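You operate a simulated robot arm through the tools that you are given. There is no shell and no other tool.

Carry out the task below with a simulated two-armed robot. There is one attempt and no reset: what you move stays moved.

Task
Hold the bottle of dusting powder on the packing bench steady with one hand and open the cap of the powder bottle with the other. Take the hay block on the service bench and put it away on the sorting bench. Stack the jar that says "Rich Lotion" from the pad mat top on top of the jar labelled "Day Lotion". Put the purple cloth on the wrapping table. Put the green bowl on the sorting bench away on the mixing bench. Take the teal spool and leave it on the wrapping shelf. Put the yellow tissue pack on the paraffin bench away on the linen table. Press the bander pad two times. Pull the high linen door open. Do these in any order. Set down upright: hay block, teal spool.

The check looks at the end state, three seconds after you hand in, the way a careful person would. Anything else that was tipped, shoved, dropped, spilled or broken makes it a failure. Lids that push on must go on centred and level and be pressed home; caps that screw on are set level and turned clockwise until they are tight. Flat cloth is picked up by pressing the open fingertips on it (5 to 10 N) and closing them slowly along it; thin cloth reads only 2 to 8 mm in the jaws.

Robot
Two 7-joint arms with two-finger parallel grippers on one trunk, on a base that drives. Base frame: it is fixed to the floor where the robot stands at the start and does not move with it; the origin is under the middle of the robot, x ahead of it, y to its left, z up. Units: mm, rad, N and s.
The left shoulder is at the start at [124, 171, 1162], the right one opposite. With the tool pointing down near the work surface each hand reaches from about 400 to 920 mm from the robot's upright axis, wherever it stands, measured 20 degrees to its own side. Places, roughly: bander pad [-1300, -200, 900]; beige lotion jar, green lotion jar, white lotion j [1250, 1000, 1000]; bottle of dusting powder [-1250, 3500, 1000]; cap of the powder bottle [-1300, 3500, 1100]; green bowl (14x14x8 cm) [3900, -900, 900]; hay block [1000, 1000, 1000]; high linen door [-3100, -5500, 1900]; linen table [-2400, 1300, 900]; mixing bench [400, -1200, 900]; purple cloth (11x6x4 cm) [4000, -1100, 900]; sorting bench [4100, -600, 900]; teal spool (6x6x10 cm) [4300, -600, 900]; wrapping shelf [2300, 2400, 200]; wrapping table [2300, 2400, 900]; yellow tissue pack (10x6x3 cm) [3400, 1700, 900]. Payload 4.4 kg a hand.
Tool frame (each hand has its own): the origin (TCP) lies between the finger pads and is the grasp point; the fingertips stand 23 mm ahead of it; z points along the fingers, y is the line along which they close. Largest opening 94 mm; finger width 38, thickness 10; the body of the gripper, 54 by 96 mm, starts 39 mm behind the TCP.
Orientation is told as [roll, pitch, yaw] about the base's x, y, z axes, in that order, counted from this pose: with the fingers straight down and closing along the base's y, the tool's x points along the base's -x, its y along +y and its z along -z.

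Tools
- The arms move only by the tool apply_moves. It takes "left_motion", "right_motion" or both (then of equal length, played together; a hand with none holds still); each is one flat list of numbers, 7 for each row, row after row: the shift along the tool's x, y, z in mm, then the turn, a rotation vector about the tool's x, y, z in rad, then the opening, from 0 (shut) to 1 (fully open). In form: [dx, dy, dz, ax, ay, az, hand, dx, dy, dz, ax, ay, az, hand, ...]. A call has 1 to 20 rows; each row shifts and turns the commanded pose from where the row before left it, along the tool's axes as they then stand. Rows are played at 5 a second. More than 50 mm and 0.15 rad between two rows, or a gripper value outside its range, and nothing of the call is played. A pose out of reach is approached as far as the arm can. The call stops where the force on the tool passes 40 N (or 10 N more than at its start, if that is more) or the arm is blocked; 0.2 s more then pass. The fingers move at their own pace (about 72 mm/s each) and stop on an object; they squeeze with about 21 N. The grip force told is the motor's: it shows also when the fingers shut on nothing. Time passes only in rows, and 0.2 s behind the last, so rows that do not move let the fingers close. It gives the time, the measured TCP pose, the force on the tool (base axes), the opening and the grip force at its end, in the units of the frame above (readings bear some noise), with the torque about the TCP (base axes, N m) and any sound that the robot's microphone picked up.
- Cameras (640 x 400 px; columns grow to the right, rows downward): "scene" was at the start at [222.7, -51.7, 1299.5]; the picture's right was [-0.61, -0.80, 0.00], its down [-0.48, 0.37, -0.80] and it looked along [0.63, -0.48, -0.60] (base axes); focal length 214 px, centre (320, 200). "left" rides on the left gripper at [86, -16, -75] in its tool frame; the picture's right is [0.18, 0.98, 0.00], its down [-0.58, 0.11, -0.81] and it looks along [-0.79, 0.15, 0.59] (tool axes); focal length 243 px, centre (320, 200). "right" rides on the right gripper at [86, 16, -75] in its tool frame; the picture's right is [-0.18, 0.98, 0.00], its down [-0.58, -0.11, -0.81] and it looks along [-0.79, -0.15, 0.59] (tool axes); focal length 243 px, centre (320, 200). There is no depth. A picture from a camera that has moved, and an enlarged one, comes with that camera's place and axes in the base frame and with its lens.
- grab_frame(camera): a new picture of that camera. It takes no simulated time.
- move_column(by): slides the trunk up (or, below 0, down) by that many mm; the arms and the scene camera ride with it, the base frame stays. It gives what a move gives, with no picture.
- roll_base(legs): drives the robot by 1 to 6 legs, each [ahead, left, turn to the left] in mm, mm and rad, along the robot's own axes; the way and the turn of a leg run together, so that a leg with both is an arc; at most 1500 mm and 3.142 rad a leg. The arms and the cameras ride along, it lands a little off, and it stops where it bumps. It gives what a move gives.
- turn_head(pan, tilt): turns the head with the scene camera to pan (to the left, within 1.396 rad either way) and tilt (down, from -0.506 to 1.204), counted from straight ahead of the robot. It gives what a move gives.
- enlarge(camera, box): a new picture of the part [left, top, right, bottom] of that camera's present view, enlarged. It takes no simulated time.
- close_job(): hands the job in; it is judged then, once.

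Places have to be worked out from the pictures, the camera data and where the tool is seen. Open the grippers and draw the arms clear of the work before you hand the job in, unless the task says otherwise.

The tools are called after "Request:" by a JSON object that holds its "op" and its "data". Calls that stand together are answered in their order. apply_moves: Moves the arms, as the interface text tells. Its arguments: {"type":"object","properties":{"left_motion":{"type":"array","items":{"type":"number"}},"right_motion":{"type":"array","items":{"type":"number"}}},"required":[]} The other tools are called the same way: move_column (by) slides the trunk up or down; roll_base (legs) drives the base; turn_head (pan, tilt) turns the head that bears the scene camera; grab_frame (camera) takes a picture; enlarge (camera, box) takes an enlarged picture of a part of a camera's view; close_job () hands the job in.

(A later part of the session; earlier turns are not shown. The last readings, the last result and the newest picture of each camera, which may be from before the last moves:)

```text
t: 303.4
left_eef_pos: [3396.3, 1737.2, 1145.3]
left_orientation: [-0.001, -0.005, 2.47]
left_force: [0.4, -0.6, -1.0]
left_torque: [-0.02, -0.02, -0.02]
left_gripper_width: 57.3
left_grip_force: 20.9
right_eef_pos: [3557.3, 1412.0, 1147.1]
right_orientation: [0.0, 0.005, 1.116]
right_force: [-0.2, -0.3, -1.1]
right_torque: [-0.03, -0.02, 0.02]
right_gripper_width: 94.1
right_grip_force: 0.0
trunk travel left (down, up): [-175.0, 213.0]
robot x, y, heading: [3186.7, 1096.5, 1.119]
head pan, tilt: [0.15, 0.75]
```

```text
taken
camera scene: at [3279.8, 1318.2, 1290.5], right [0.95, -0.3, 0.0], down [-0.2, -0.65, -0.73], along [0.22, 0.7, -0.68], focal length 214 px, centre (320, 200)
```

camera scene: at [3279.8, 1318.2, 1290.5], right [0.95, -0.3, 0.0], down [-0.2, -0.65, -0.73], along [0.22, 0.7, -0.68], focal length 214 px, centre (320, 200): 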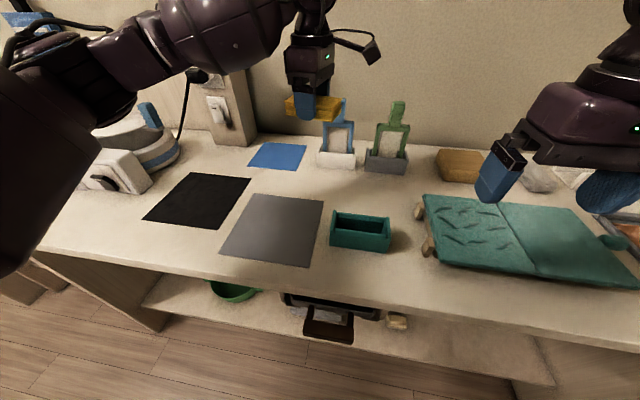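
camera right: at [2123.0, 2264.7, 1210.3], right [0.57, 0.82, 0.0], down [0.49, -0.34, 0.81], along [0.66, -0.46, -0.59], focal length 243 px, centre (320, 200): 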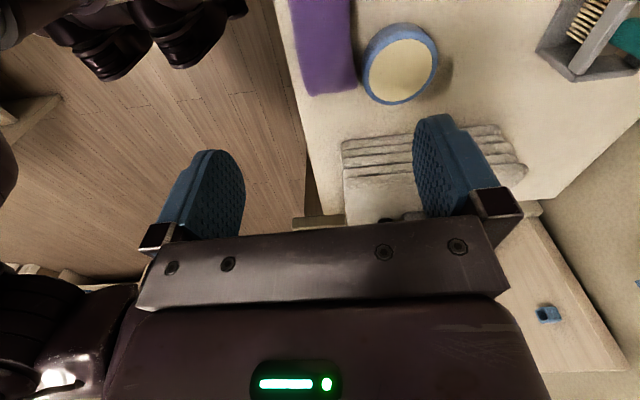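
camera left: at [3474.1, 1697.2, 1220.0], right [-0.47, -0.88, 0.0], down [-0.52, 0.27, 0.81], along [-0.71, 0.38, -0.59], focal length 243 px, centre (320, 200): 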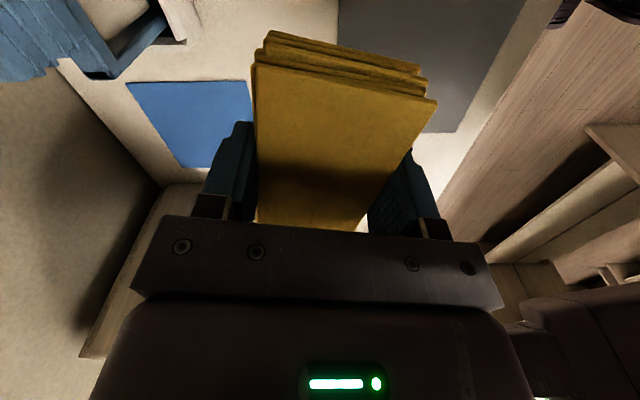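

Tissue pack secured. I retract the left hand and drive back to the sorting bench for the green bowl.

Request:
{"op": "apply_moves", "data": {"left_motion": [-4, 38, 0, 0, 0, 0, 0.2, -4, 38, 0, 0, 0, 0, 0.2, -4, 38, 0, 0, 0, 0, 0.2, -4, 38, 0, 0, 0, 0, 0.2, -4, 38, 0, 0, 0, 0, 0.2, 0, 0, 0, 0, 0, 0, 0.2]}}

Request:
{"op": "roll_base", "data": {"legs": [[-400, 0, 0], [0, 0, -1.58], [820, 0, 0], [0, -990, 0]]}}

Request:
{"op": "turn_head", "data": {"pan": -0.25, "tilt": 0.7}}

Request:
{"op": "grab_frame", "data": {"camera": "scene"}}

Request:
{"op": "grab_frame", "data": {"camera": "right"}}

Request:
{"op": "grab_frame", "data": {"camera": "left"}}

```text
t: 304.8
left_eef_pos: [3262.2, 1601.9, 1143.9]
left_orientation: [-0.001, -0.003, 2.469]
left_force: [0.5, 0.5, -0.8]
left_torque: [-0.01, 0.02, -0.02]
left_gripper_width: 57.2
left_grip_force: 20.5
right_eef_pos: [3557.7, 1411.6, 1148.1]
right_orientation: [0.0, 0.005, 1.113]
right_force: [1.3, -0.5, 0.1]
right_torque: [-0.02, 0.02, 0.0]
right_gripper_width: 94.0
right_grip_force: 0.1
trunk travel left (down, up): [-175.0, 213.0]
robot x, y, heading: [3186.3, 1098.3, 1.117]
head pan, tilt: [0.15, 0.75]
```

```text
t: 324.0
left_eef_pos: [3787.1, -620.2, 1143.4]
left_orientation: [0.0, -0.004, 0.865]
left_force: [-0.2, -0.6, -0.5]
left_torque: [-0.01, -0.01, 0.01]
left_gripper_width: 57.0
left_grip_force: 20.9
right_eef_pos: [3587.1, -907.3, 1147.7]
right_orientation: [-0.001, 0.002, -0.489]
right_force: [-0.1, -0.8, 0.8]
right_torque: [0.01, 0.03, -0.04]
right_gripper_width: 94.2
right_grip_force: 0.0
trunk travel left (down, up): [-175.0, 213.0]
robot x, y, heading: [3287.8, -529.1, -0.485]
head pan, tilt: [0.15, 0.75]
```

```text
t: 324.8
left_eef_pos: [3788.6, -619.7, 1143.3]
left_orientation: [-0.002, -0.004, 0.866]
left_force: [0.1, -0.5, -0.2]
left_torque: [0.01, -0.02, -0.01]
left_gripper_width: 57.4
left_grip_force: 21.1
right_eef_pos: [3587.1, -908.3, 1146.7]
right_orientation: [0.0, 0.001, -0.492]
right_force: [-0.8, 0.2, -0.1]
right_torque: [0.0, 0.01, -0.01]
right_gripper_width: 94.1
right_grip_force: 0.0
trunk travel left (down, up): [-175.0, 213.0]
robot x, y, heading: [3290.6, -525.2, -0.484]
head pan, tilt: [-0.25, 0.7]
```

```text
taken
camera scene: at [3488.4, -655.1, 1295.1], right [-0.67, -0.74, 0.0], down [-0.48, 0.43, -0.76], along [0.57, -0.51, -0.64], focal length 214 px, centre (320, 200)
```

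scene: 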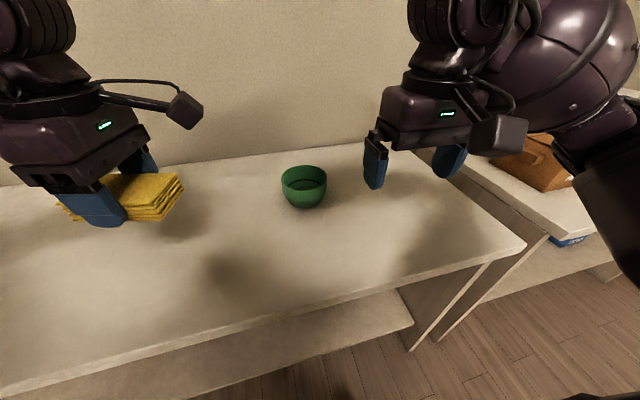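

```text
taken
camera right: at [3520.0, -851.9, 1222.8], right [0.63, 0.78, 0.0], down [0.46, -0.37, 0.8], along [0.63, -0.5, -0.59], focal length 243 px, centre (320, 200)
```

right: 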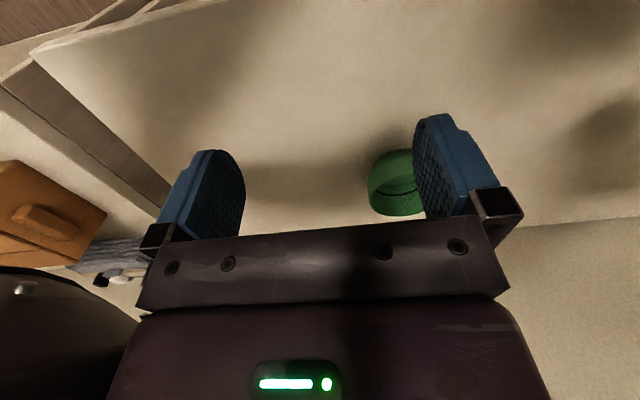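

```text
taken
camera left: at [3744.4, -694.9, 1218.3], right [-0.87, 0.5, 0.0], down [0.29, 0.51, 0.81], along [0.4, 0.7, -0.59], focal length 243 px, centre (320, 200)
```

left: 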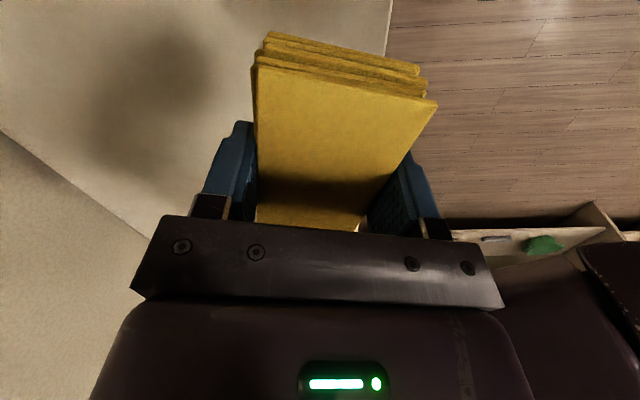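

I zoom in on the bowl for its rim geometry.

Request:
{"op": "enlarge", "data": {"camera": "scene", "box": [260, 150, 350, 220]}}

Request:
{"op": "enlarge", "data": {"camera": "right", "box": [340, 120, 460, 230]}}

```text
5.71 times, centred on (305, 185) of scene
camera zoom: at [3488.4, -655.1, 1295.1], right [-0.67, -0.74, 0.0], down [-0.48, 0.43, -0.76], along [0.57, -0.51, -0.64], focal length 1226 px, centre (406, 286)
```

zoom: 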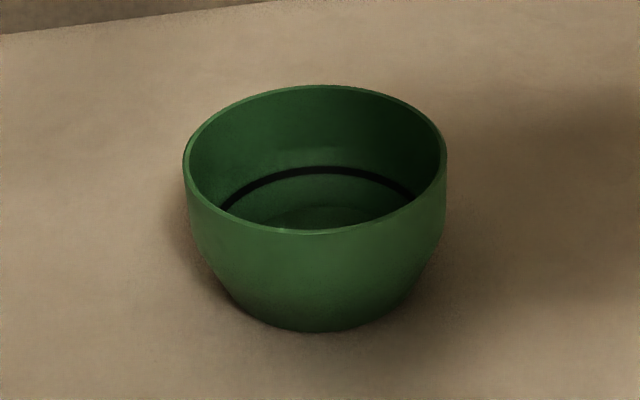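

```text
3.64 times, centred on (400, 175) of right
camera zoom: at [3520.0, -851.9, 1222.8], right [0.63, 0.78, 0.0], down [0.46, -0.37, 0.8], along [0.63, -0.5, -0.59], focal length 882 px, centre (29, 291)
```

zoom: 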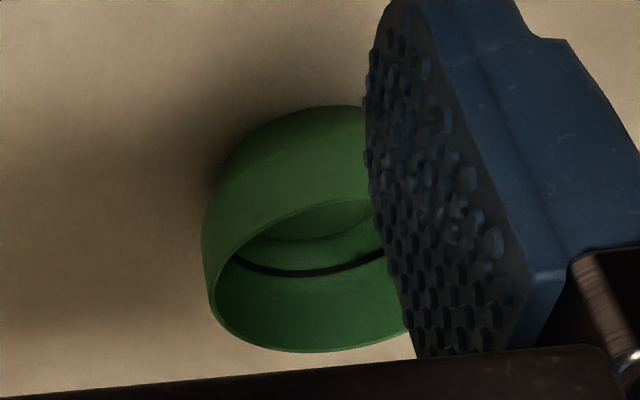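

Bowl: rim Ø≈125 mm at z≈967, centre ≈[3875,-938]. I'll grip its right-side rim with one finger inside, one outside; moving the right hand above that rim point.

Request:
{"op": "apply_moves", "data": {"right_motion": [-44.7, 8, 0, 0, 0, 0, 1, -44.7, 8, 0, 0, 0, 0, 1, -44.7, 8, 0, 0, 0, 0, 1, -44.7, 8, 0, 0, 0, 0, 1, -44.7, 8, 0, 0, 0, 0, 1, -44.7, 8, 0, 0, 0, 0, 1, 0, 0, 40, 0, 0, 0, 0.8, 0, 0, 40, 0, 0, 0, 0.7, 0, 0, 0, 0, 0, 0, 0.7]}}

Request:
{"op": "grab_frame", "data": {"camera": "right"}}

Request:
{"op": "enlarge", "data": {"camera": "scene", "box": [230, 90, 390, 220]}}

```text
t: 326.8
left_eef_pos: [3787.7, -617.9, 1144.5]
left_orientation: [-0.002, -0.003, 0.866]
left_force: [-0.5, 0.1, -0.9]
left_torque: [-0.03, 0.0, -0.01]
left_gripper_width: 57.2
left_grip_force: 20.7
right_eef_pos: [3844.6, -992.8, 1069.0]
right_orientation: [-0.001, 0.0, -0.49]
right_force: [-0.4, 0.7, 0.4]
right_torque: [0.01, -0.03, -0.02]
right_gripper_width: 65.9
right_grip_force: 0.1
trunk travel left (down, up): [-175.0, 213.0]
robot x, y, heading: [3288.5, -528.7, -0.487]
head pan, tilt: [-0.25, 0.7]
```

```text
taken
camera right: at [3776.5, -936.7, 1142.6], right [0.63, 0.78, 0.0], down [0.46, -0.37, 0.81], along [0.63, -0.5, -0.59], focal length 243 px, centre (320, 200)
```

right: 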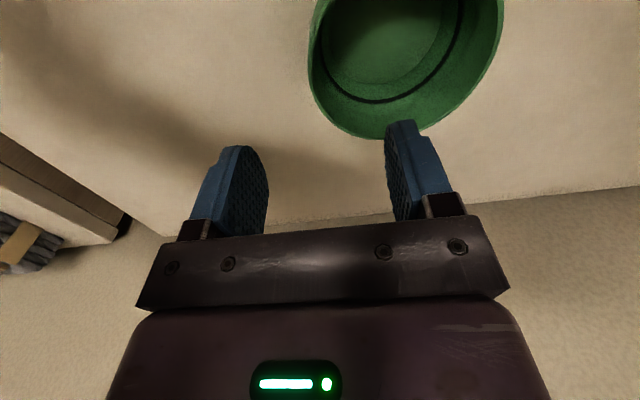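

```text
3.08 times, centred on (310, 155) of scene
camera zoom: at [3487.8, -654.8, 1295.4], right [-0.67, -0.74, 0.0], down [-0.48, 0.43, -0.77], along [0.57, -0.51, -0.64], focal length 660 px, centre (351, 338)
```

zoom: 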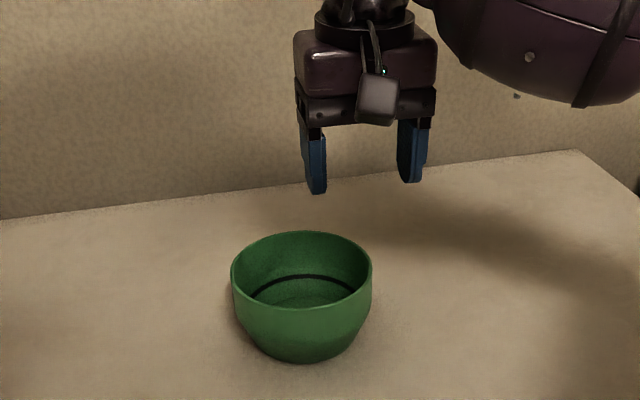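

Rim lies at about (-5,-4) mm from the jaw centre. I correct and descend with the fingers straddling the rim.

Request:
{"op": "apply_moves", "data": {"right_motion": [-5, -4, 30, 0, 0, 0, 0.7, 0, 0, 30, 0, 0, 0, 0.7, 0, 0, 0, 0, 0, 0, 0.7]}}

Request:
{"op": "grab_frame", "data": {"camera": "right"}}

Request:
{"op": "enlarge", "data": {"camera": "scene", "box": [230, 90, 390, 220]}}

```text
t: 327.6
left_eef_pos: [3787.1, -618.0, 1144.4]
left_orientation: [-0.002, -0.003, 0.866]
left_force: [0.1, 0.2, -0.9]
left_torque: [-0.02, 0.03, 0.02]
left_gripper_width: 57.3
left_grip_force: 21.6
right_eef_pos: [3848.3, -998.4, 1008.1]
right_orientation: [-0.001, 0.003, -0.49]
right_force: [0.2, 0.2, 0.6]
right_torque: [-0.02, 0.0, 0.01]
right_gripper_width: 65.8
right_grip_force: 0.0
trunk travel left (down, up): [-175.0, 213.0]
robot x, y, heading: [3286.6, -526.7, -0.483]
head pan, tilt: [-0.25, 0.7]
```

```text
taken
camera right: at [3780.8, -942.7, 1082.1], right [0.62, 0.78, 0.0], down [0.46, -0.37, 0.81], along [0.63, -0.5, -0.59], focal length 243 px, centre (320, 200)
```

right: 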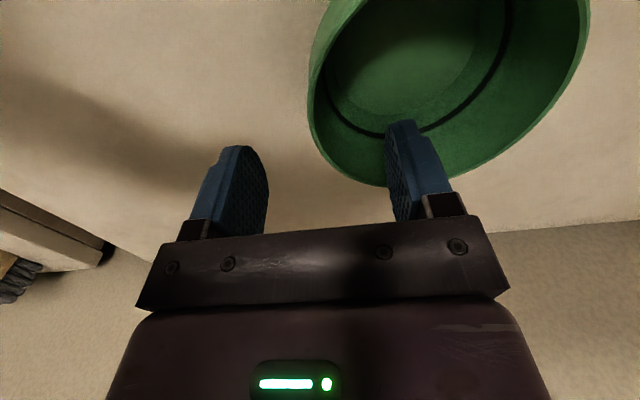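

```text
3.08 times, centred on (310, 155) of scene
camera zoom: at [3488.0, -655.0, 1295.3], right [-0.67, -0.74, 0.0], down [-0.48, 0.43, -0.77], along [0.57, -0.51, -0.64], focal length 660 px, centre (351, 338)
```

zoom: 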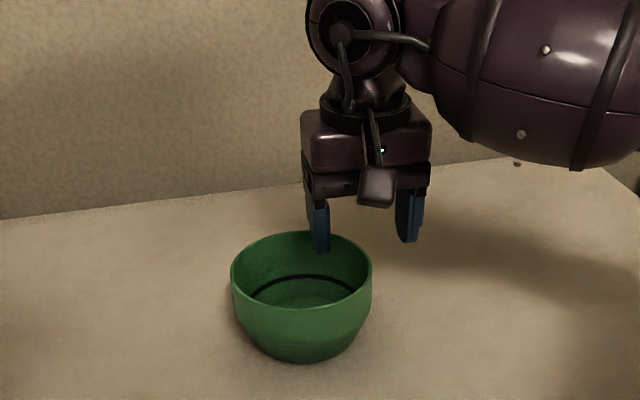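

Straddling well. I descend so the rim is ~10 mm inside the jaws and close slowly.

Request:
{"op": "apply_moves", "data": {"right_motion": [4, -1, 22, 0, 0, 0, 0.7, 0, 0, 20, 0, 0, 0, 0.7, 0, 0, 0, 0, 0, 0, 0.7]}}

Request:
{"op": "grab_frame", "data": {"camera": "right"}}

Request:
{"op": "enlarge", "data": {"camera": "scene", "box": [230, 90, 390, 220]}}

```text
t: 328.4
left_eef_pos: [3787.8, -619.0, 1143.8]
left_orientation: [-0.002, -0.002, 0.865]
left_force: [0.9, 1.0, -0.6]
left_torque: [-0.01, 0.02, 0.03]
left_gripper_width: 57.2
left_grip_force: 20.4
right_eef_pos: [3843.4, -997.1, 966.9]
right_orientation: [-0.001, 0.002, -0.49]
right_force: [-0.4, -0.1, -0.5]
right_torque: [0.0, -0.03, 0.03]
right_gripper_width: 66.1
right_grip_force: 0.2
trunk travel left (down, up): [-175.0, 213.0]
robot x, y, heading: [3289.6, -529.6, -0.488]
head pan, tilt: [-0.25, 0.7]
```

```text
taken
camera right: at [3776.7, -939.9, 1041.2], right [0.62, 0.78, 0.0], down [0.46, -0.37, 0.81], along [0.63, -0.5, -0.59], focal length 243 px, centre (320, 200)
```

right: 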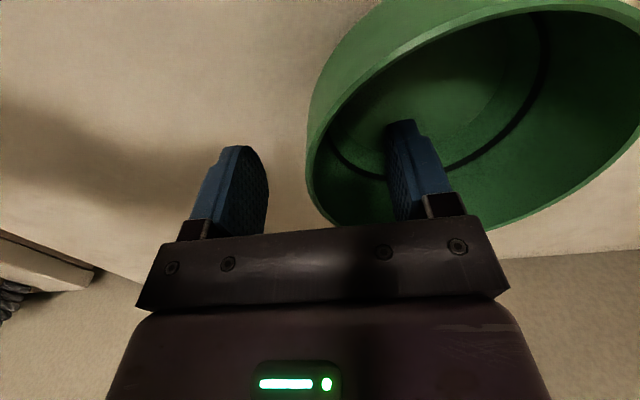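

```text
3.08 times, centred on (310, 155) of scene
camera zoom: at [3488.1, -655.0, 1295.2], right [-0.67, -0.74, 0.0], down [-0.48, 0.43, -0.77], along [0.57, -0.51, -0.64], focal length 660 px, centre (351, 338)
```

zoom: 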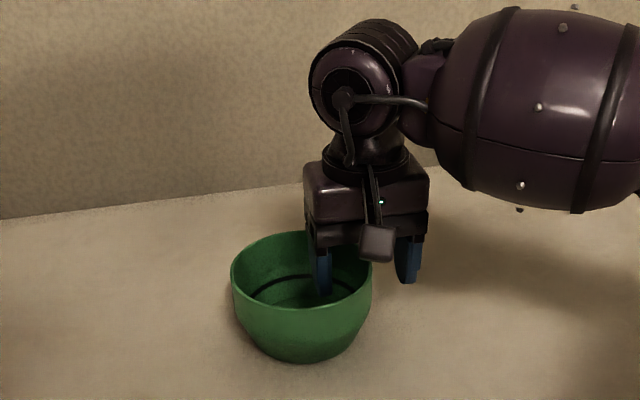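

Rim is ~5 mm toward the outer finger; I shift -4 mm and close slowly.

Request:
{"op": "apply_moves", "data": {"right_motion": [0, -4.5, 0, 0, 0, 0, 0.6, 0, 0, 0, 0, 0, 0, 0.45, 0, 0, 0, 0, 0, 0, 0.3, 0, 0, 0, 0, 0, 0, 0.2, 0, 0, 0, 0, 0, 0, 0.13, 0, 0, 0, 0, 0, 0, 0.08, 0, 0, 0, 0, 0, 0, 0, 0, 0, 0, 0, 0, 0, 0, 0, 0, 0, 0, 0, 0, 0]}}

Request:
{"op": "grab_frame", "data": {"camera": "right"}}

Request:
{"op": "enlarge", "data": {"camera": "scene", "box": [230, 90, 390, 220]}}

```text
t: 330.4
left_eef_pos: [3788.4, -618.8, 1144.1]
left_orientation: [-0.002, -0.004, 0.865]
left_force: [-0.4, -0.1, -0.1]
left_torque: [0.05, -0.01, 0.0]
left_gripper_width: 57.2
left_grip_force: 20.9
right_eef_pos: [3842.4, -1000.6, 966.2]
right_orientation: [0.002, 0.001, -0.49]
right_force: [-0.8, 1.4, 1.1]
right_torque: [0.2, -0.04, 0.12]
right_gripper_width: 16.0
right_grip_force: 21.3
trunk travel left (down, up): [-175.0, 213.0]
robot x, y, heading: [3288.4, -530.0, -0.489]
head pan, tilt: [-0.25, 0.7]
```

```text
taken
camera right: at [3775.1, -944.2, 1041.0], right [0.63, 0.78, 0.0], down [0.46, -0.37, 0.81], along [0.63, -0.5, -0.59], focal length 243 px, centre (320, 200)
```

right: 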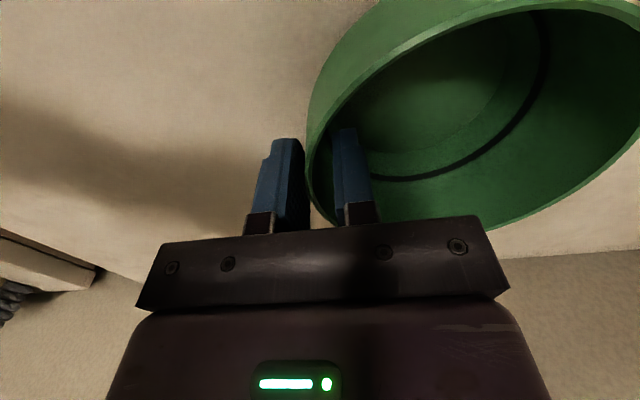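

```text
3.08 times, centred on (310, 155) of scene
camera zoom: at [3488.1, -655.0, 1295.2], right [-0.67, -0.74, 0.0], down [-0.48, 0.43, -0.77], along [0.57, -0.51, -0.64], focal length 660 px, centre (351, 338)
```

zoom: 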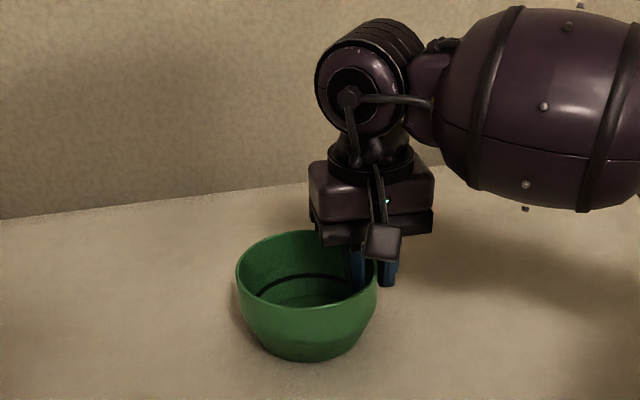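

Gripped on the rim (16 mm across pads). I lift a little and check stability.

Request:
{"op": "apply_moves", "data": {"right_motion": [0, 0, -8, 0, 0, 0, 0, 0, 0, -12, 0, 0, 0, 0, 0, 0, -20, 0, 0, 0, 0, 0, 0, 0, 0, 0, 0, 0]}}

Request:
{"op": "grab_frame", "data": {"camera": "right"}}

Request:
{"op": "enlarge", "data": {"camera": "scene", "box": [230, 90, 390, 220]}}

```text
t: 331.4
left_eef_pos: [3788.3, -619.6, 1143.4]
left_orientation: [0.0, -0.004, 0.865]
left_force: [-0.5, -0.6, -0.8]
left_torque: [-0.05, 0.01, 0.0]
left_gripper_width: 57.3
left_grip_force: 21.0
right_eef_pos: [3843.3, -1000.7, 1004.4]
right_orientation: [0.0, 0.005, -0.49]
right_force: [0.4, 0.7, -3.4]
right_torque: [-0.1, 0.07, -0.03]
right_gripper_width: 15.7
right_grip_force: 21.0
trunk travel left (down, up): [-175.0, 213.0]
robot x, y, heading: [3290.0, -523.8, -0.493]
head pan, tilt: [-0.25, 0.7]
```

```text
taken
camera right: at [3776.0, -944.3, 1080.1], right [0.63, 0.78, 0.0], down [0.46, -0.37, 0.8], along [0.63, -0.5, -0.59], focal length 243 px, centre (320, 200)
```

right: 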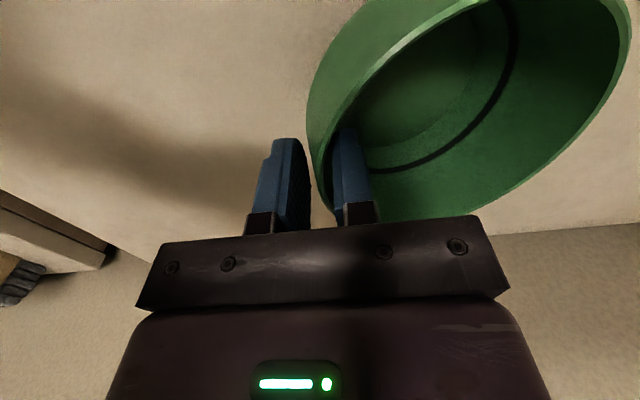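

```text
3.08 times, centred on (310, 155) of scene
camera zoom: at [3488.8, -655.5, 1294.9], right [-0.67, -0.74, 0.0], down [-0.48, 0.43, -0.76], along [0.57, -0.51, -0.64], focal length 660 px, centre (351, 338)
```

zoom: 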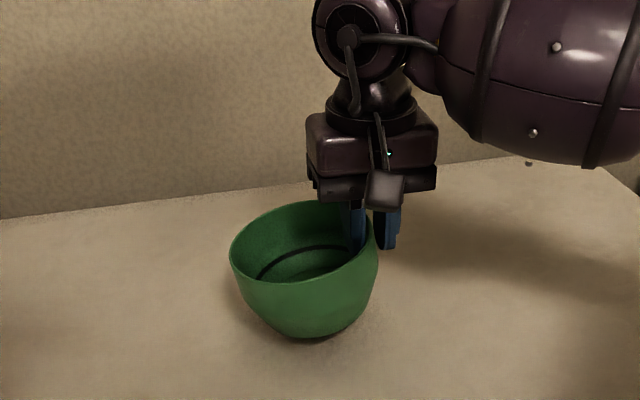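

The bowl lifted but tilted ~12° in the grip. I hold to see whether it's stable.

Request:
{"op": "apply_moves", "data": {"right_motion": [0, 0, 0, 0, 0, 0, 0, 0, 0, 0, 0, 0, 0, 0, 0, 0, 0, 0, 0, 0, 0, 0, 0, 0, 0, 0, 0, 0, 0, 0, 0, 0, 0, 0, 0, 0, 0, 0, 0, 0, 0, 0]}}

Request:
{"op": "enlarge", "data": {"camera": "scene", "box": [230, 90, 390, 220]}}

Request:
{"op": "grab_frame", "data": {"camera": "right"}}

```text
t: 332.8
left_eef_pos: [3789.1, -618.6, 1143.4]
left_orientation: [-0.001, -0.003, 0.865]
left_force: [0.7, -0.3, -0.8]
left_torque: [0.02, 0.01, 0.0]
left_gripper_width: 57.4
left_grip_force: 21.0
right_eef_pos: [3844.0, -1000.1, 1005.2]
right_orientation: [0.0, 0.003, -0.49]
right_force: [-0.3, -0.3, -3.4]
right_torque: [-0.12, 0.05, 0.01]
right_gripper_width: 15.4
right_grip_force: 21.0
trunk travel left (down, up): [-175.0, 213.0]
robot x, y, heading: [3290.1, -527.8, -0.49]
head pan, tilt: [-0.25, 0.7]
```

```text
3.08 times, centred on (310, 155) of scene
camera zoom: at [3488.5, -655.3, 1295.1], right [-0.67, -0.74, 0.0], down [-0.48, 0.43, -0.76], along [0.57, -0.51, -0.64], focal length 660 px, centre (351, 338)
```

zoom: 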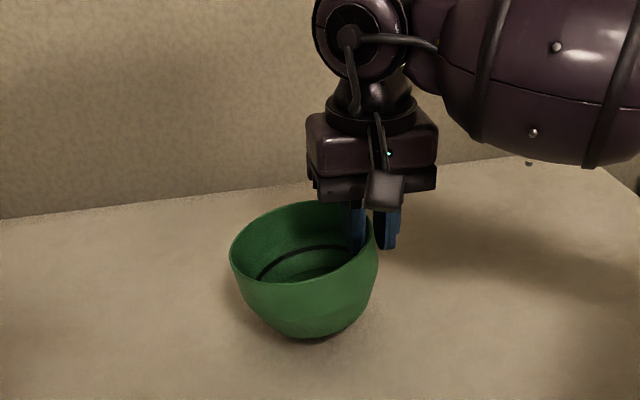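

```text
taken
camera right: at [3775.8, -944.2, 1080.3], right [0.63, 0.78, 0.0], down [0.46, -0.37, 0.8], along [0.63, -0.5, -0.59], focal length 243 px, centre (320, 200)
```

right: 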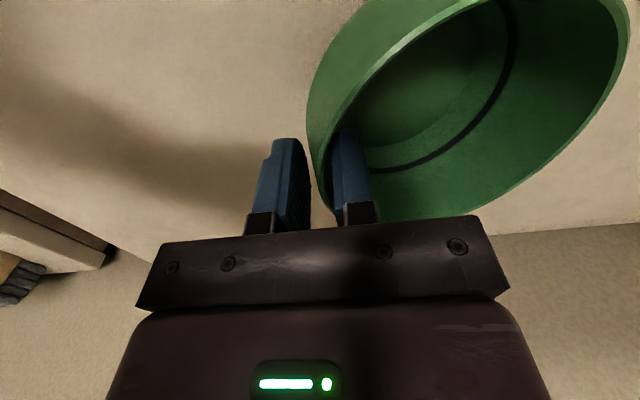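

It seems to hold, but I prefer a deeper, firmer grip. I set it back down, open, go 14 mm deeper and re-grip.

Request:
{"op": "apply_moves", "data": {"right_motion": [0, 0, 15, 0, 0, 0, 0, 0, 0, 12, 0, 0, 0, 0, 0, 0, 6, 0, 0, 0, 0, 0, 0, 4, 0, 0, 0, 0, 0, 0, 2, 0, 0, 0, 0, 0, 0, 0, 0, 0, 0, 0]}}

Request:
{"op": "apply_moves", "data": {"right_motion": [0, 0, 0, 0, 0, 0, 0.19, 0, 0, 0, 0, 0, 0, 0.24, 0, 0, 0, 0, 0, 0, 0.32, 0, 0, 0, 0, 0, 0, 0.45, 0, 0, 0, 0, 0, 0, 0.6, 0, 0, 0, 0, 0, 0, 0.6]}}

Request:
{"op": "grab_frame", "data": {"camera": "right"}}

Request:
{"op": "enlarge", "data": {"camera": "scene", "box": [230, 90, 390, 220]}}

```text
t: 334.2
left_eef_pos: [3786.8, -619.3, 1144.8]
left_orientation: [-0.004, -0.005, 0.865]
left_force: [-0.2, 0.5, -0.5]
left_torque: [0.02, 0.0, 0.02]
left_gripper_width: 57.1
left_grip_force: 21.2
right_eef_pos: [3842.0, -1001.3, 967.3]
right_orientation: [0.0, -0.001, -0.489]
right_force: [-1.9, -3.3, 8.7]
right_torque: [0.49, 0.38, 0.21]
right_gripper_width: 15.3
right_grip_force: 20.6
trunk travel left (down, up): [-175.0, 213.0]
robot x, y, heading: [3290.9, -526.8, -0.488]
head pan, tilt: [-0.25, 0.7]
```

```text
t: 335.6
left_eef_pos: [3788.8, -618.3, 1143.8]
left_orientation: [-0.002, -0.004, 0.867]
left_force: [-0.3, 0.7, -0.6]
left_torque: [-0.03, -0.04, -0.01]
left_gripper_width: 57.3
left_grip_force: 21.2
right_eef_pos: [3842.9, -1001.4, 965.1]
right_orientation: [-0.001, 0.003, -0.49]
right_force: [0.6, -0.2, 0.0]
right_torque: [0.01, 0.0, 0.01]
right_gripper_width: 56.5
right_grip_force: 0.1
trunk travel left (down, up): [-175.0, 213.0]
robot x, y, heading: [3288.2, -525.2, -0.484]
head pan, tilt: [-0.25, 0.7]
```

```text
taken
camera right: at [3775.5, -945.7, 1041.1], right [0.63, 0.78, 0.0], down [0.46, -0.37, 0.81], along [0.63, -0.5, -0.59], focal length 243 px, centre (320, 200)
```

right: 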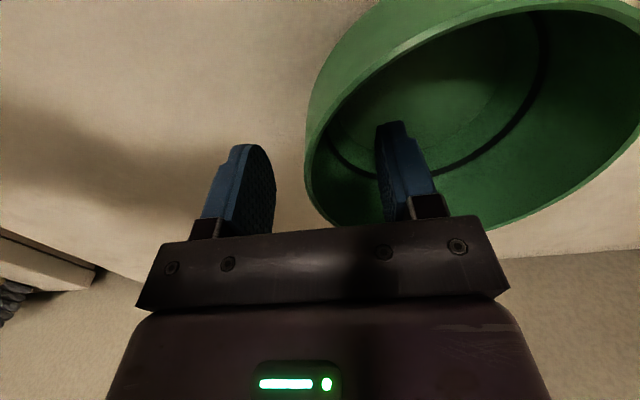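

```text
3.08 times, centred on (310, 155) of scene
camera zoom: at [3488.3, -655.1, 1295.1], right [-0.67, -0.74, 0.0], down [-0.48, 0.43, -0.76], along [0.57, -0.51, -0.64], focal length 660 px, centre (351, 338)
```

zoom: 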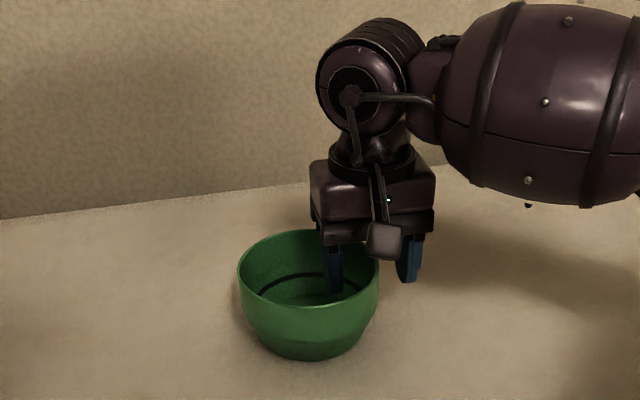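

The bowl tilts because its wall slopes; once flush with the pads it's stable, and setting down works fine. I re-grip slightly deeper.

Request:
{"op": "apply_moves", "data": {"right_motion": [0, -5, 8, 0, 0, 0, 0.6, 0, 0, 0, 0, 0, 0, 0.45, 0, 0, 0, 0, 0, 0, 0.3, 0, 0, 0, 0, 0, 0, 0.22, 0, 0, 0, 0, 0, 0, 0.17, 0, 0, 0, 0, 0, 0, 0, 0, 0, 0, 0, 0, 0, 0, 0, 0, 0, 0, 0, 0, 0]}}

Request:
{"op": "apply_moves", "data": {"right_motion": [0, 0, -8, 0, 0, 0, 0, 0, 0, -12, 0, 0, 0, 0, 0, 0, -20, 0, 0, 0, 0, 0, 0, -30, 0, 0, 0, 0, 0, 0, 0, 0, 0, 0, 0]}}

Request:
{"op": "grab_frame", "data": {"camera": "right"}}

Request:
{"op": "enlarge", "data": {"camera": "scene", "box": [230, 90, 390, 220]}}

```text
t: 337.4
left_eef_pos: [3789.0, -619.1, 1143.5]
left_orientation: [-0.002, -0.005, 0.865]
left_force: [-0.2, 0.0, 0.3]
left_torque: [0.0, -0.01, 0.0]
left_gripper_width: 57.5
left_grip_force: 21.0
right_eef_pos: [3841.2, -1005.6, 958.4]
right_orientation: [-0.001, 0.002, -0.491]
right_force: [-1.5, 0.6, 2.0]
right_torque: [0.34, -0.07, 0.15]
right_gripper_width: 17.4
right_grip_force: 21.0
trunk travel left (down, up): [-175.0, 213.0]
robot x, y, heading: [3293.9, -531.1, -0.486]
head pan, tilt: [-0.25, 0.7]
```

```text
t: 338.6
left_eef_pos: [3789.0, -618.7, 1144.0]
left_orientation: [0.0, -0.002, 0.865]
left_force: [0.9, -1.0, -1.1]
left_torque: [0.0, 0.0, 0.01]
left_gripper_width: 57.4
left_grip_force: 20.9
right_eef_pos: [3841.7, -1004.6, 1026.8]
right_orientation: [-0.002, 0.003, -0.491]
right_force: [-0.2, 0.7, -2.1]
right_torque: [-0.13, 0.09, -0.03]
right_gripper_width: 16.6
right_grip_force: 20.6
trunk travel left (down, up): [-175.0, 213.0]
robot x, y, heading: [3288.7, -530.7, -0.486]
head pan, tilt: [-0.25, 0.7]
```

```text
taken
camera right: at [3774.8, -948.4, 1102.5], right [0.63, 0.78, 0.0], down [0.46, -0.37, 0.8], along [0.63, -0.5, -0.59], focal length 243 px, centre (320, 200)
```

right: 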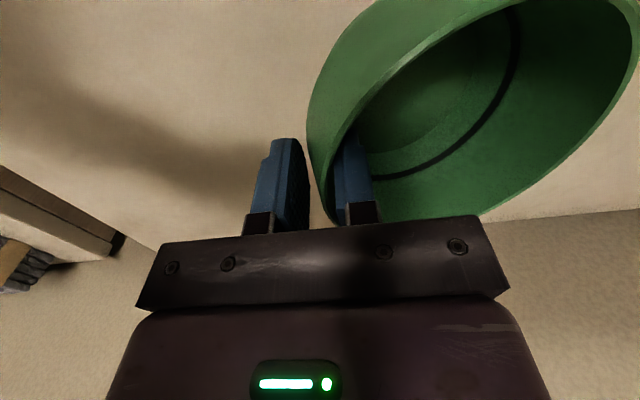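

```text
3.08 times, centred on (310, 155) of scene
camera zoom: at [3489.0, -655.6, 1294.8], right [-0.67, -0.74, 0.0], down [-0.48, 0.43, -0.76], along [0.57, -0.51, -0.64], focal length 660 px, centre (351, 338)
```

zoom: 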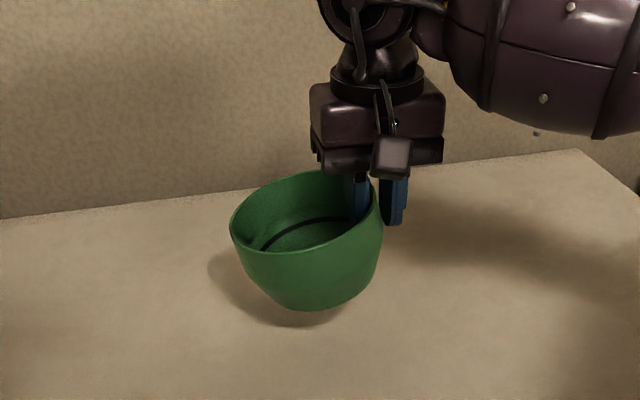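

Grip is steady. I raise the bowl to carry height, retract, back away and head for the mixing bench.

Request:
{"op": "apply_moves", "data": {"right_motion": [0, 0, -30, 0, 0, 0, 0, 0, 0, -35, 0, 0, 0, 0, 0, 0, -35, 0, 0, 0, 0, 30, 0, 0, 0, 0, 0, 0, 30, 0, 0, 0, 0, 0, 0, 30, 0, 0, 0, 0, 0, 0, 30, 0, 0, 0, 0, 0, 0, 30, 0, 0, 0, 0, 0, 0, 0, 0, 0, 0, 0, 0, 0]}}

Request:
{"op": "roll_base", "data": {"legs": [[-300, 0, 0]]}}

Request:
{"op": "grab_frame", "data": {"camera": "right"}}

Request:
{"op": "grab_frame", "data": {"camera": "scene"}}

```text
t: 340.6
left_eef_pos: [3788.1, -620.2, 1143.0]
left_orientation: [-0.002, -0.002, 0.866]
left_force: [1.5, 1.0, -0.3]
left_torque: [-0.03, -0.01, 0.0]
left_gripper_width: 57.3
left_grip_force: 21.0
right_eef_pos: [3711.0, -933.8, 1127.7]
right_orientation: [0.001, 0.004, -0.49]
right_force: [-0.7, -0.4, -2.9]
right_torque: [-0.11, 0.1, 0.02]
right_gripper_width: 16.8
right_grip_force: 21.4
trunk travel left (down, up): [-175.0, 213.0]
robot x, y, heading: [3289.1, -529.5, -0.492]
head pan, tilt: [-0.25, 0.7]
```

```text
t: 342.7
left_eef_pos: [3524.7, -479.5, 1143.4]
left_orientation: [-0.002, -0.005, 0.867]
left_force: [0.2, 1.2, -0.6]
left_torque: [-0.03, 0.02, -0.01]
left_gripper_width: 57.2
left_grip_force: 20.8
right_eef_pos: [3447.5, -794.0, 1128.5]
right_orientation: [0.001, 0.004, -0.491]
right_force: [0.9, 0.0, -3.2]
right_torque: [-0.11, 0.08, 0.0]
right_gripper_width: 16.9
right_grip_force: 20.9
trunk travel left (down, up): [-175.0, 213.0]
robot x, y, heading: [3028.5, -383.2, -0.49]
head pan, tilt: [-0.25, 0.7]
```

```text
taken
camera right: at [3379.1, -737.5, 1203.4], right [0.63, 0.78, 0.0], down [0.46, -0.37, 0.8], along [0.63, -0.5, -0.59], focal length 243 px, centre (320, 200)
```

right: 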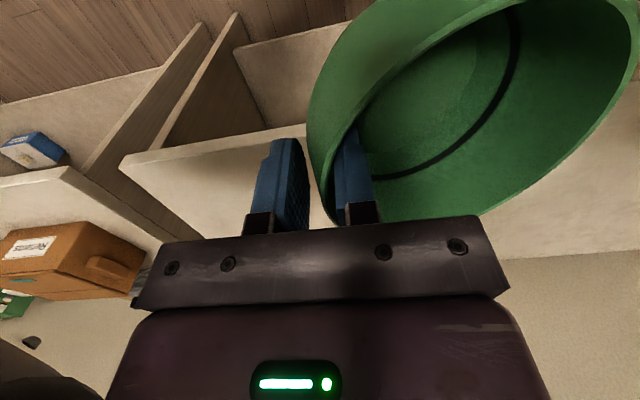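

```text
taken
camera scene: at [3224.4, -515.4, 1295.1], right [-0.67, -0.74, 0.0], down [-0.48, 0.43, -0.77], along [0.57, -0.51, -0.64], focal length 214 px, centre (320, 200)
```

scene: 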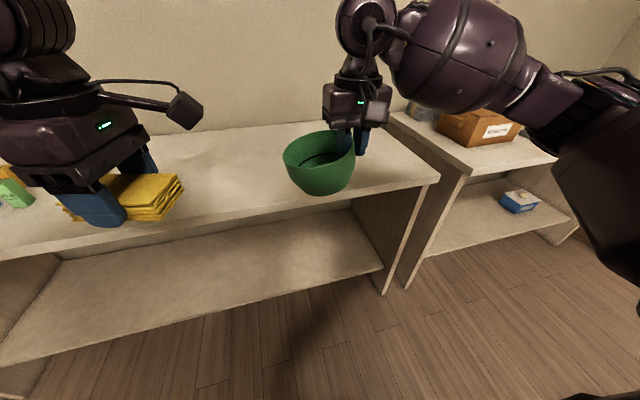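

Both loads steady. I slide right to the corridor line and turn to face the mixing-bench wall, then look.

Request:
{"op": "roll_base", "data": {"legs": [[0, -900, 0], [0, 0, -0.77], [0, 0, -0.767]]}}

Request:
{"op": "turn_head", "data": {"pan": -0.4, "tilt": 0.4}}

Request:
{"op": "grab_frame", "data": {"camera": "scene"}}

```text
t: 354.9
left_eef_pos: [2517.9, -1666.2, 1144.1]
left_orientation: [-0.002, -0.005, -0.697]
left_force: [0.3, -0.9, -0.2]
left_torque: [-0.01, 0.0, -0.01]
left_gripper_width: 57.4
left_grip_force: 21.2
right_eef_pos: [2202.8, -1591.6, 1127.8]
right_orientation: [0.0, 0.005, -2.052]
right_force: [-0.5, 0.2, -2.2]
right_torque: [0.1, 0.08, 0.0]
right_gripper_width: 16.8
right_grip_force: 21.1
trunk travel left (down, up): [-175.0, 213.0]
robot x, y, heading: [2601.2, -1165.4, -2.05]
head pan, tilt: [-0.25, 0.7]
```

```text
t: 355.7
left_eef_pos: [2517.6, -1667.2, 1142.9]
left_orientation: [-0.003, -0.003, -0.697]
left_force: [0.4, 0.1, -0.1]
left_torque: [-0.01, 0.0, -0.01]
left_gripper_width: 57.4
left_grip_force: 20.9
right_eef_pos: [2203.5, -1591.3, 1126.7]
right_orientation: [0.0, 0.004, -2.053]
right_force: [0.5, -0.3, -2.2]
right_torque: [0.08, 0.13, -0.01]
right_gripper_width: 16.9
right_grip_force: 21.1
trunk travel left (down, up): [-175.0, 213.0]
robot x, y, heading: [2604.3, -1167.7, -2.044]
head pan, tilt: [-0.4, 0.4]
```

```text
taken
camera scene: at [2465.0, -1361.2, 1321.9], right [-0.64, 0.77, 0.0], down [0.3, 0.25, -0.92], along [-0.71, -0.59, -0.39], focal length 214 px, centre (320, 200)
```

scene: 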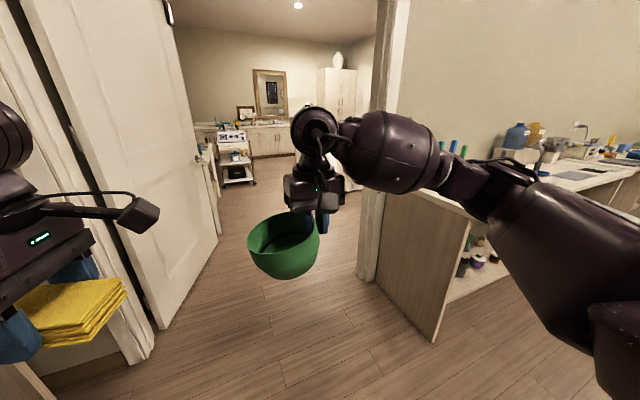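

I see the doorway to the next room ahead, and the mixing bench to the right. I slide right along the bench and look for free space.

Request:
{"op": "roll_base", "data": {"legs": [[0, -750, 0.017], [0, -750, 0]]}}

Request:
{"op": "turn_head", "data": {"pan": -0.2, "tilt": 0.5}}

Request:
{"op": "grab_frame", "data": {"camera": "scene"}}

Request:
{"op": "turn_head", "data": {"pan": -1.0, "tilt": 0.4}}

Request:
{"op": "grab_frame", "data": {"camera": "scene"}}

```text
t: 369.2
left_eef_pos: [1194.5, -992.9, 1143.9]
left_orientation: [-0.003, -0.003, -0.688]
left_force: [0.1, -0.5, -0.4]
left_torque: [0.03, 0.01, 0.0]
left_gripper_width: 57.5
left_grip_force: 20.9
right_eef_pos: [878.9, -920.8, 1128.8]
right_orientation: [0.001, 0.004, -2.044]
right_force: [-0.4, 0.5, -3.5]
right_torque: [0.08, 0.13, -0.02]
right_gripper_width: 16.8
right_grip_force: 21.3
trunk travel left (down, up): [-175.0, 213.0]
robot x, y, heading: [1277.8, -490.6, -2.041]
head pan, tilt: [-0.4, 0.4]
```

```text
t: 369.9
left_eef_pos: [1194.4, -992.8, 1143.3]
left_orientation: [-0.001, -0.004, -0.688]
left_force: [0.6, 0.4, -0.1]
left_torque: [-0.03, 0.01, 0.0]
left_gripper_width: 57.4
left_grip_force: 21.1
right_eef_pos: [879.1, -921.5, 1128.9]
right_orientation: [0.0, 0.003, -2.042]
right_force: [-0.7, 0.4, -2.7]
right_torque: [0.09, 0.11, 0.01]
right_gripper_width: 16.7
right_grip_force: 21.2
trunk travel left (down, up): [-175.0, 213.0]
robot x, y, heading: [1278.3, -494.9, -2.039]
head pan, tilt: [-0.201, 0.499]
```

```text
taken
camera scene: at [1152.7, -699.6, 1312.8], right [-0.78, 0.62, 0.0], down [0.3, 0.38, -0.88], along [-0.55, -0.69, -0.48], focal length 214 px, centre (320, 200)
```

scene: 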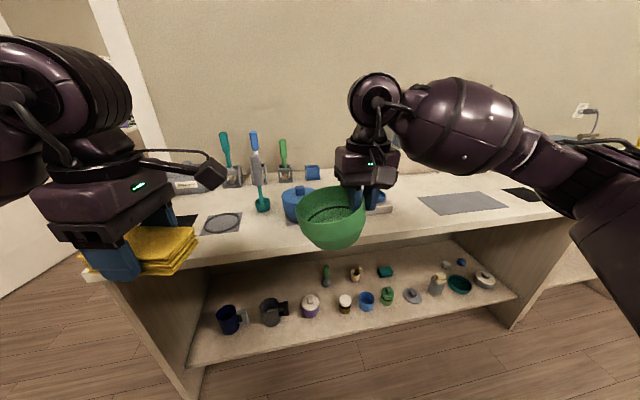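

```text
t: 371.0
left_eef_pos: [1194.0, -993.0, 1143.0]
left_orientation: [-0.003, -0.004, -0.689]
left_force: [-0.3, -0.5, -0.9]
left_torque: [0.03, 0.02, 0.01]
left_gripper_width: 57.4
left_grip_force: 20.2
right_eef_pos: [879.4, -921.0, 1127.2]
right_orientation: [0.001, 0.003, -2.043]
right_force: [0.0, -0.8, -3.2]
right_torque: [0.06, 0.13, 0.0]
right_gripper_width: 16.9
right_grip_force: 21.1
trunk travel left (down, up): [-175.0, 213.0]
robot x, y, heading: [1279.6, -493.7, -2.04]
head pan, tilt: [-1.0, 0.4]
```

```text
taken
camera scene: at [1117.1, -637.8, 1321.9], right [-0.1, 0.99, 0.0], down [0.39, 0.04, -0.92], along [-0.92, -0.09, -0.39], focal length 214 px, centre (320, 200)
```

scene: 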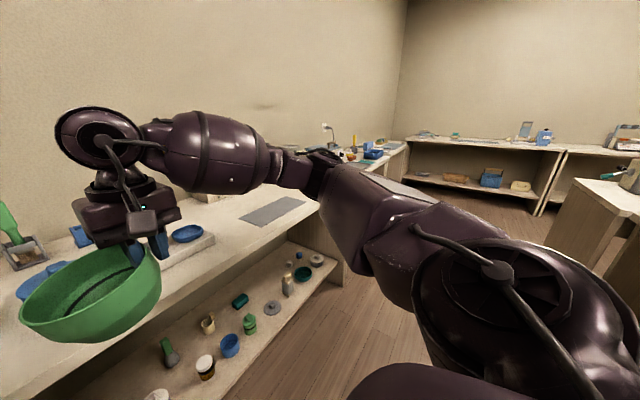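

Between the tray (u>917) and the grey mat (u<780) there is a bare gap near the bench front for the bowl. I slide right 407 mm, then ahead so the bowl hovers there, and look.

Request:
{"op": "roll_base", "data": {"legs": [[0, -407, 0.013], [150, 0, 0]]}}

Request:
{"op": "turn_head", "data": {"pan": 0.0, "tilt": 0.75}}

Request:
{"op": "grab_frame", "data": {"camera": "scene"}}

Request:
{"op": "grab_frame", "data": {"camera": "right"}}

Request:
{"op": "grab_frame", "data": {"camera": "left"}}

```text
t: 376.2
left_eef_pos: [765.4, -943.5, 1142.5]
left_orientation: [-0.003, -0.004, -0.677]
left_force: [-0.4, -0.2, -1.1]
left_torque: [0.02, 0.02, 0.01]
left_gripper_width: 57.3
left_grip_force: 21.0
right_eef_pos: [448.5, -872.7, 1129.2]
right_orientation: [0.0, 0.005, -2.034]
right_force: [0.5, 0.0, -3.4]
right_torque: [0.1, 0.12, 0.03]
right_gripper_width: 16.5
right_grip_force: 21.2
trunk travel left (down, up): [-175.0, 213.0]
robot x, y, heading: [844.5, -439.4, -2.034]
head pan, tilt: [-1.0, 0.4]
```

```text
t: 377.4
left_eef_pos: [765.8, -942.5, 1142.8]
left_orientation: [-0.002, -0.006, -0.679]
left_force: [-0.7, 0.4, 0.1]
left_torque: [0.03, -0.01, 0.01]
left_gripper_width: 56.9
left_grip_force: 21.0
right_eef_pos: [448.9, -872.4, 1127.7]
right_orientation: [0.001, 0.003, -2.035]
right_force: [0.2, 0.2, -2.6]
right_torque: [0.05, 0.11, -0.02]
right_gripper_width: 16.7
right_grip_force: 20.7
trunk travel left (down, up): [-175.0, 213.0]
robot x, y, heading: [839.7, -439.5, -2.033]
head pan, tilt: [0.0, 0.75]
```

```text
taken
camera scene: at [739.9, -651.1, 1290.9], right [-0.9, 0.45, 0.0], down [0.3, 0.61, -0.73], along [-0.33, -0.65, -0.68], focal length 214 px, centre (320, 200)
```

scene: 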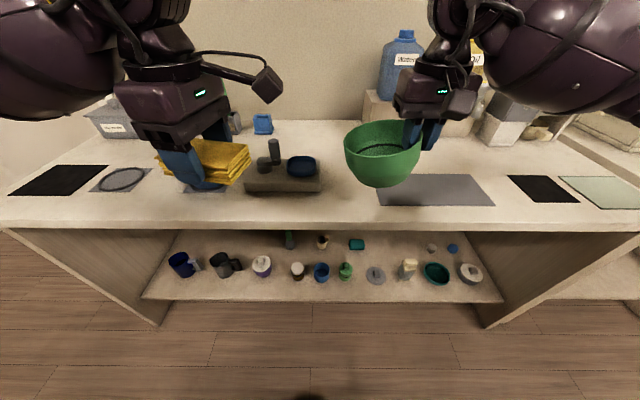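

```text
taken
camera right: at [503.1, -801.5, 1203.3], right [0.8, -0.6, 0.0], down [-0.36, -0.47, 0.8], along [-0.49, -0.64, -0.59], focal length 243 px, centre (320, 200)
```

right: 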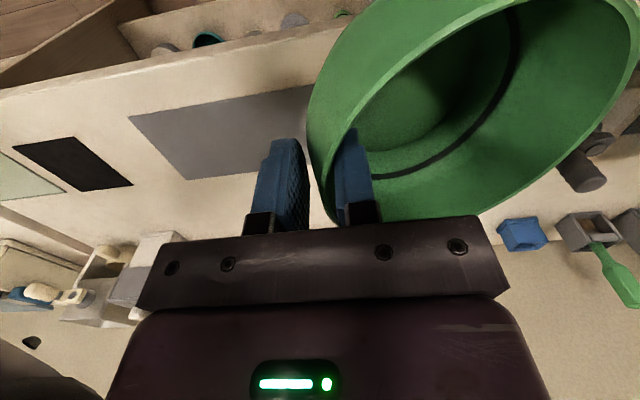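

```text
taken
camera left: at [687.8, -899.5, 1218.3], right [0.47, 0.88, 0.0], down [0.52, -0.28, 0.81], along [0.71, -0.38, -0.59], focal length 243 px, centre (320, 200)
```

left: 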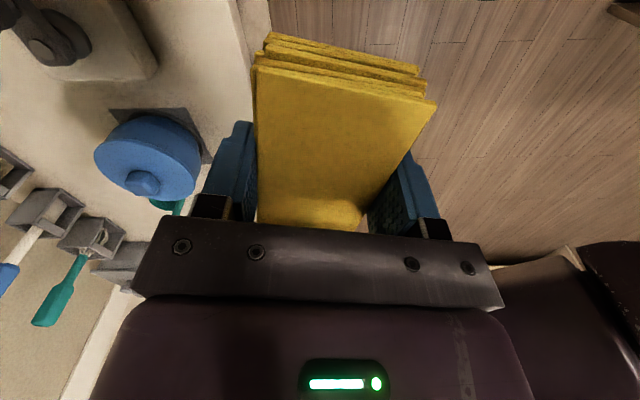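

Gap confirmed: bare area between mat and tray, bowl target centre u≈868, n≈-690. I move the right hand over it and start lowering.

Request:
{"op": "apply_moves", "data": {"right_motion": [-35, 7, 0, 0, 0, 0, 0, -35, 7, 0, 0, 0, 0, 0, -34, 7, 0, 0, 0, 0, 0, 0, 0, 30, 0, 0, 0, 0, 0, 0, 30, 0, 0, 0, 0, 0, 0, 30, 0, 0, 0, 0, 0, 0, 0, 0, 0, 0, 0]}}

Request:
{"op": "grab_frame", "data": {"camera": "scene"}}

Request:
{"op": "grab_frame", "data": {"camera": "right"}}

```text
t: 379.0
left_eef_pos: [765.2, -941.3, 1144.3]
left_orientation: [-0.003, -0.005, -0.677]
left_force: [1.5, 0.2, -0.1]
left_torque: [0.01, 0.01, 0.0]
left_gripper_width: 57.3
left_grip_force: 21.5
right_eef_pos: [420.5, -976.1, 1038.5]
right_orientation: [0.001, 0.001, -2.037]
right_force: [0.2, -0.4, -3.1]
right_torque: [0.06, 0.11, -0.03]
right_gripper_width: 16.8
right_grip_force: 21.3
trunk travel left (down, up): [-175.0, 213.0]
robot x, y, heading: [841.0, -439.8, -2.038]
head pan, tilt: [0.0, 0.75]
```

```text
taken
camera scene: at [740.3, -650.8, 1291.0], right [-0.9, 0.44, 0.0], down [0.3, 0.61, -0.73], along [-0.33, -0.66, -0.68], focal length 214 px, centre (320, 200)
```

scene: 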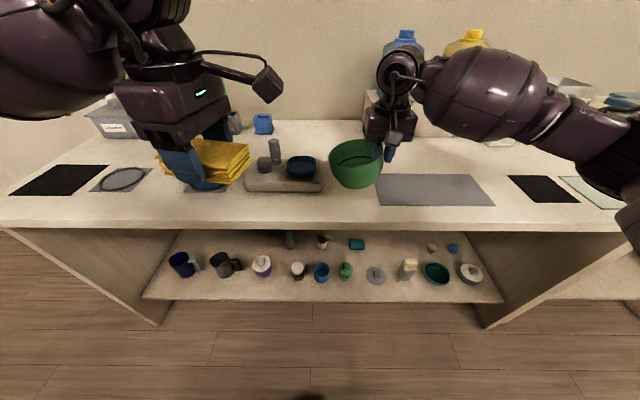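

```text
taken
camera right: at [474.8, -903.3, 1112.3], right [0.8, -0.6, 0.0], down [-0.36, -0.47, 0.81], along [-0.49, -0.64, -0.59], focal length 243 px, centre (320, 200)
```

right: 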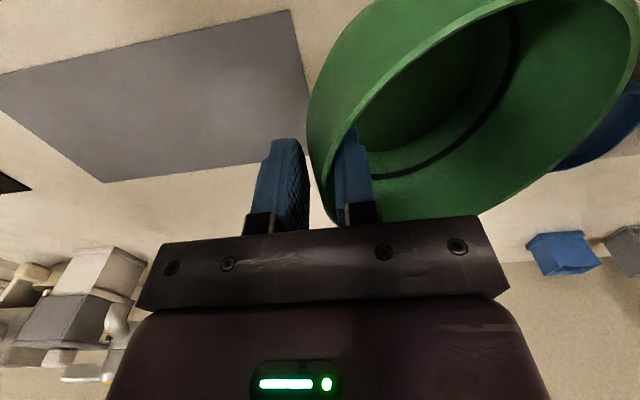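

Clear on both sides. Lowering further to near contact.

Request:
{"op": "apply_moves", "data": {"right_motion": [0, 0, 25, 0, 0, 0, 0, 0, 0, 20, 0, 0, 0, 0, 0, 0, 10, 0, 0, 0, 0, 0, 0, 0, 0, 0, 0, 0]}}

Request:
{"op": "enlarge", "data": {"camera": "scene", "box": [230, 90, 510, 240]}}

Request:
{"op": "grab_frame", "data": {"camera": "right"}}

```text
t: 380.0
left_eef_pos: [766.0, -941.9, 1144.0]
left_orientation: [-0.003, -0.004, -0.679]
left_force: [-0.6, -0.1, -1.4]
left_torque: [-0.01, 0.01, -0.01]
left_gripper_width: 57.4
left_grip_force: 21.1
right_eef_pos: [421.3, -973.2, 981.7]
right_orientation: [0.001, 0.002, -2.035]
right_force: [-0.5, -0.9, -3.5]
right_torque: [0.04, 0.12, -0.02]
right_gripper_width: 17.0
right_grip_force: 21.3
trunk travel left (down, up): [-175.0, 213.0]
robot x, y, heading: [844.1, -445.3, -2.033]
head pan, tilt: [0.0, 0.75]
```

```text
2.29 times, centred on (370, 165) of scene
camera zoom: at [740.1, -651.1, 1290.9], right [-0.9, 0.44, 0.0], down [0.3, 0.61, -0.73], along [-0.33, -0.65, -0.68], focal length 490 px, centre (206, 280)
```

zoom: 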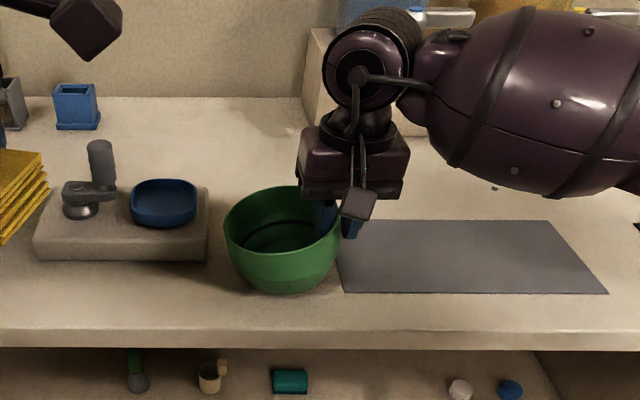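

```text
taken
camera right: at [475.7, -902.4, 1056.9], right [0.8, -0.6, 0.0], down [-0.36, -0.47, 0.8], along [-0.49, -0.64, -0.59], focal length 243 px, centre (320, 200)
```

right: 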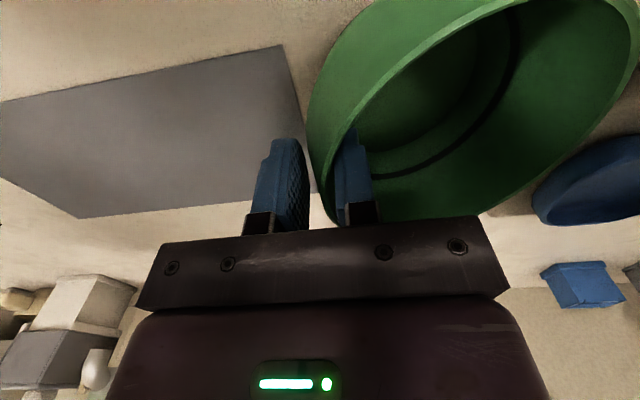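

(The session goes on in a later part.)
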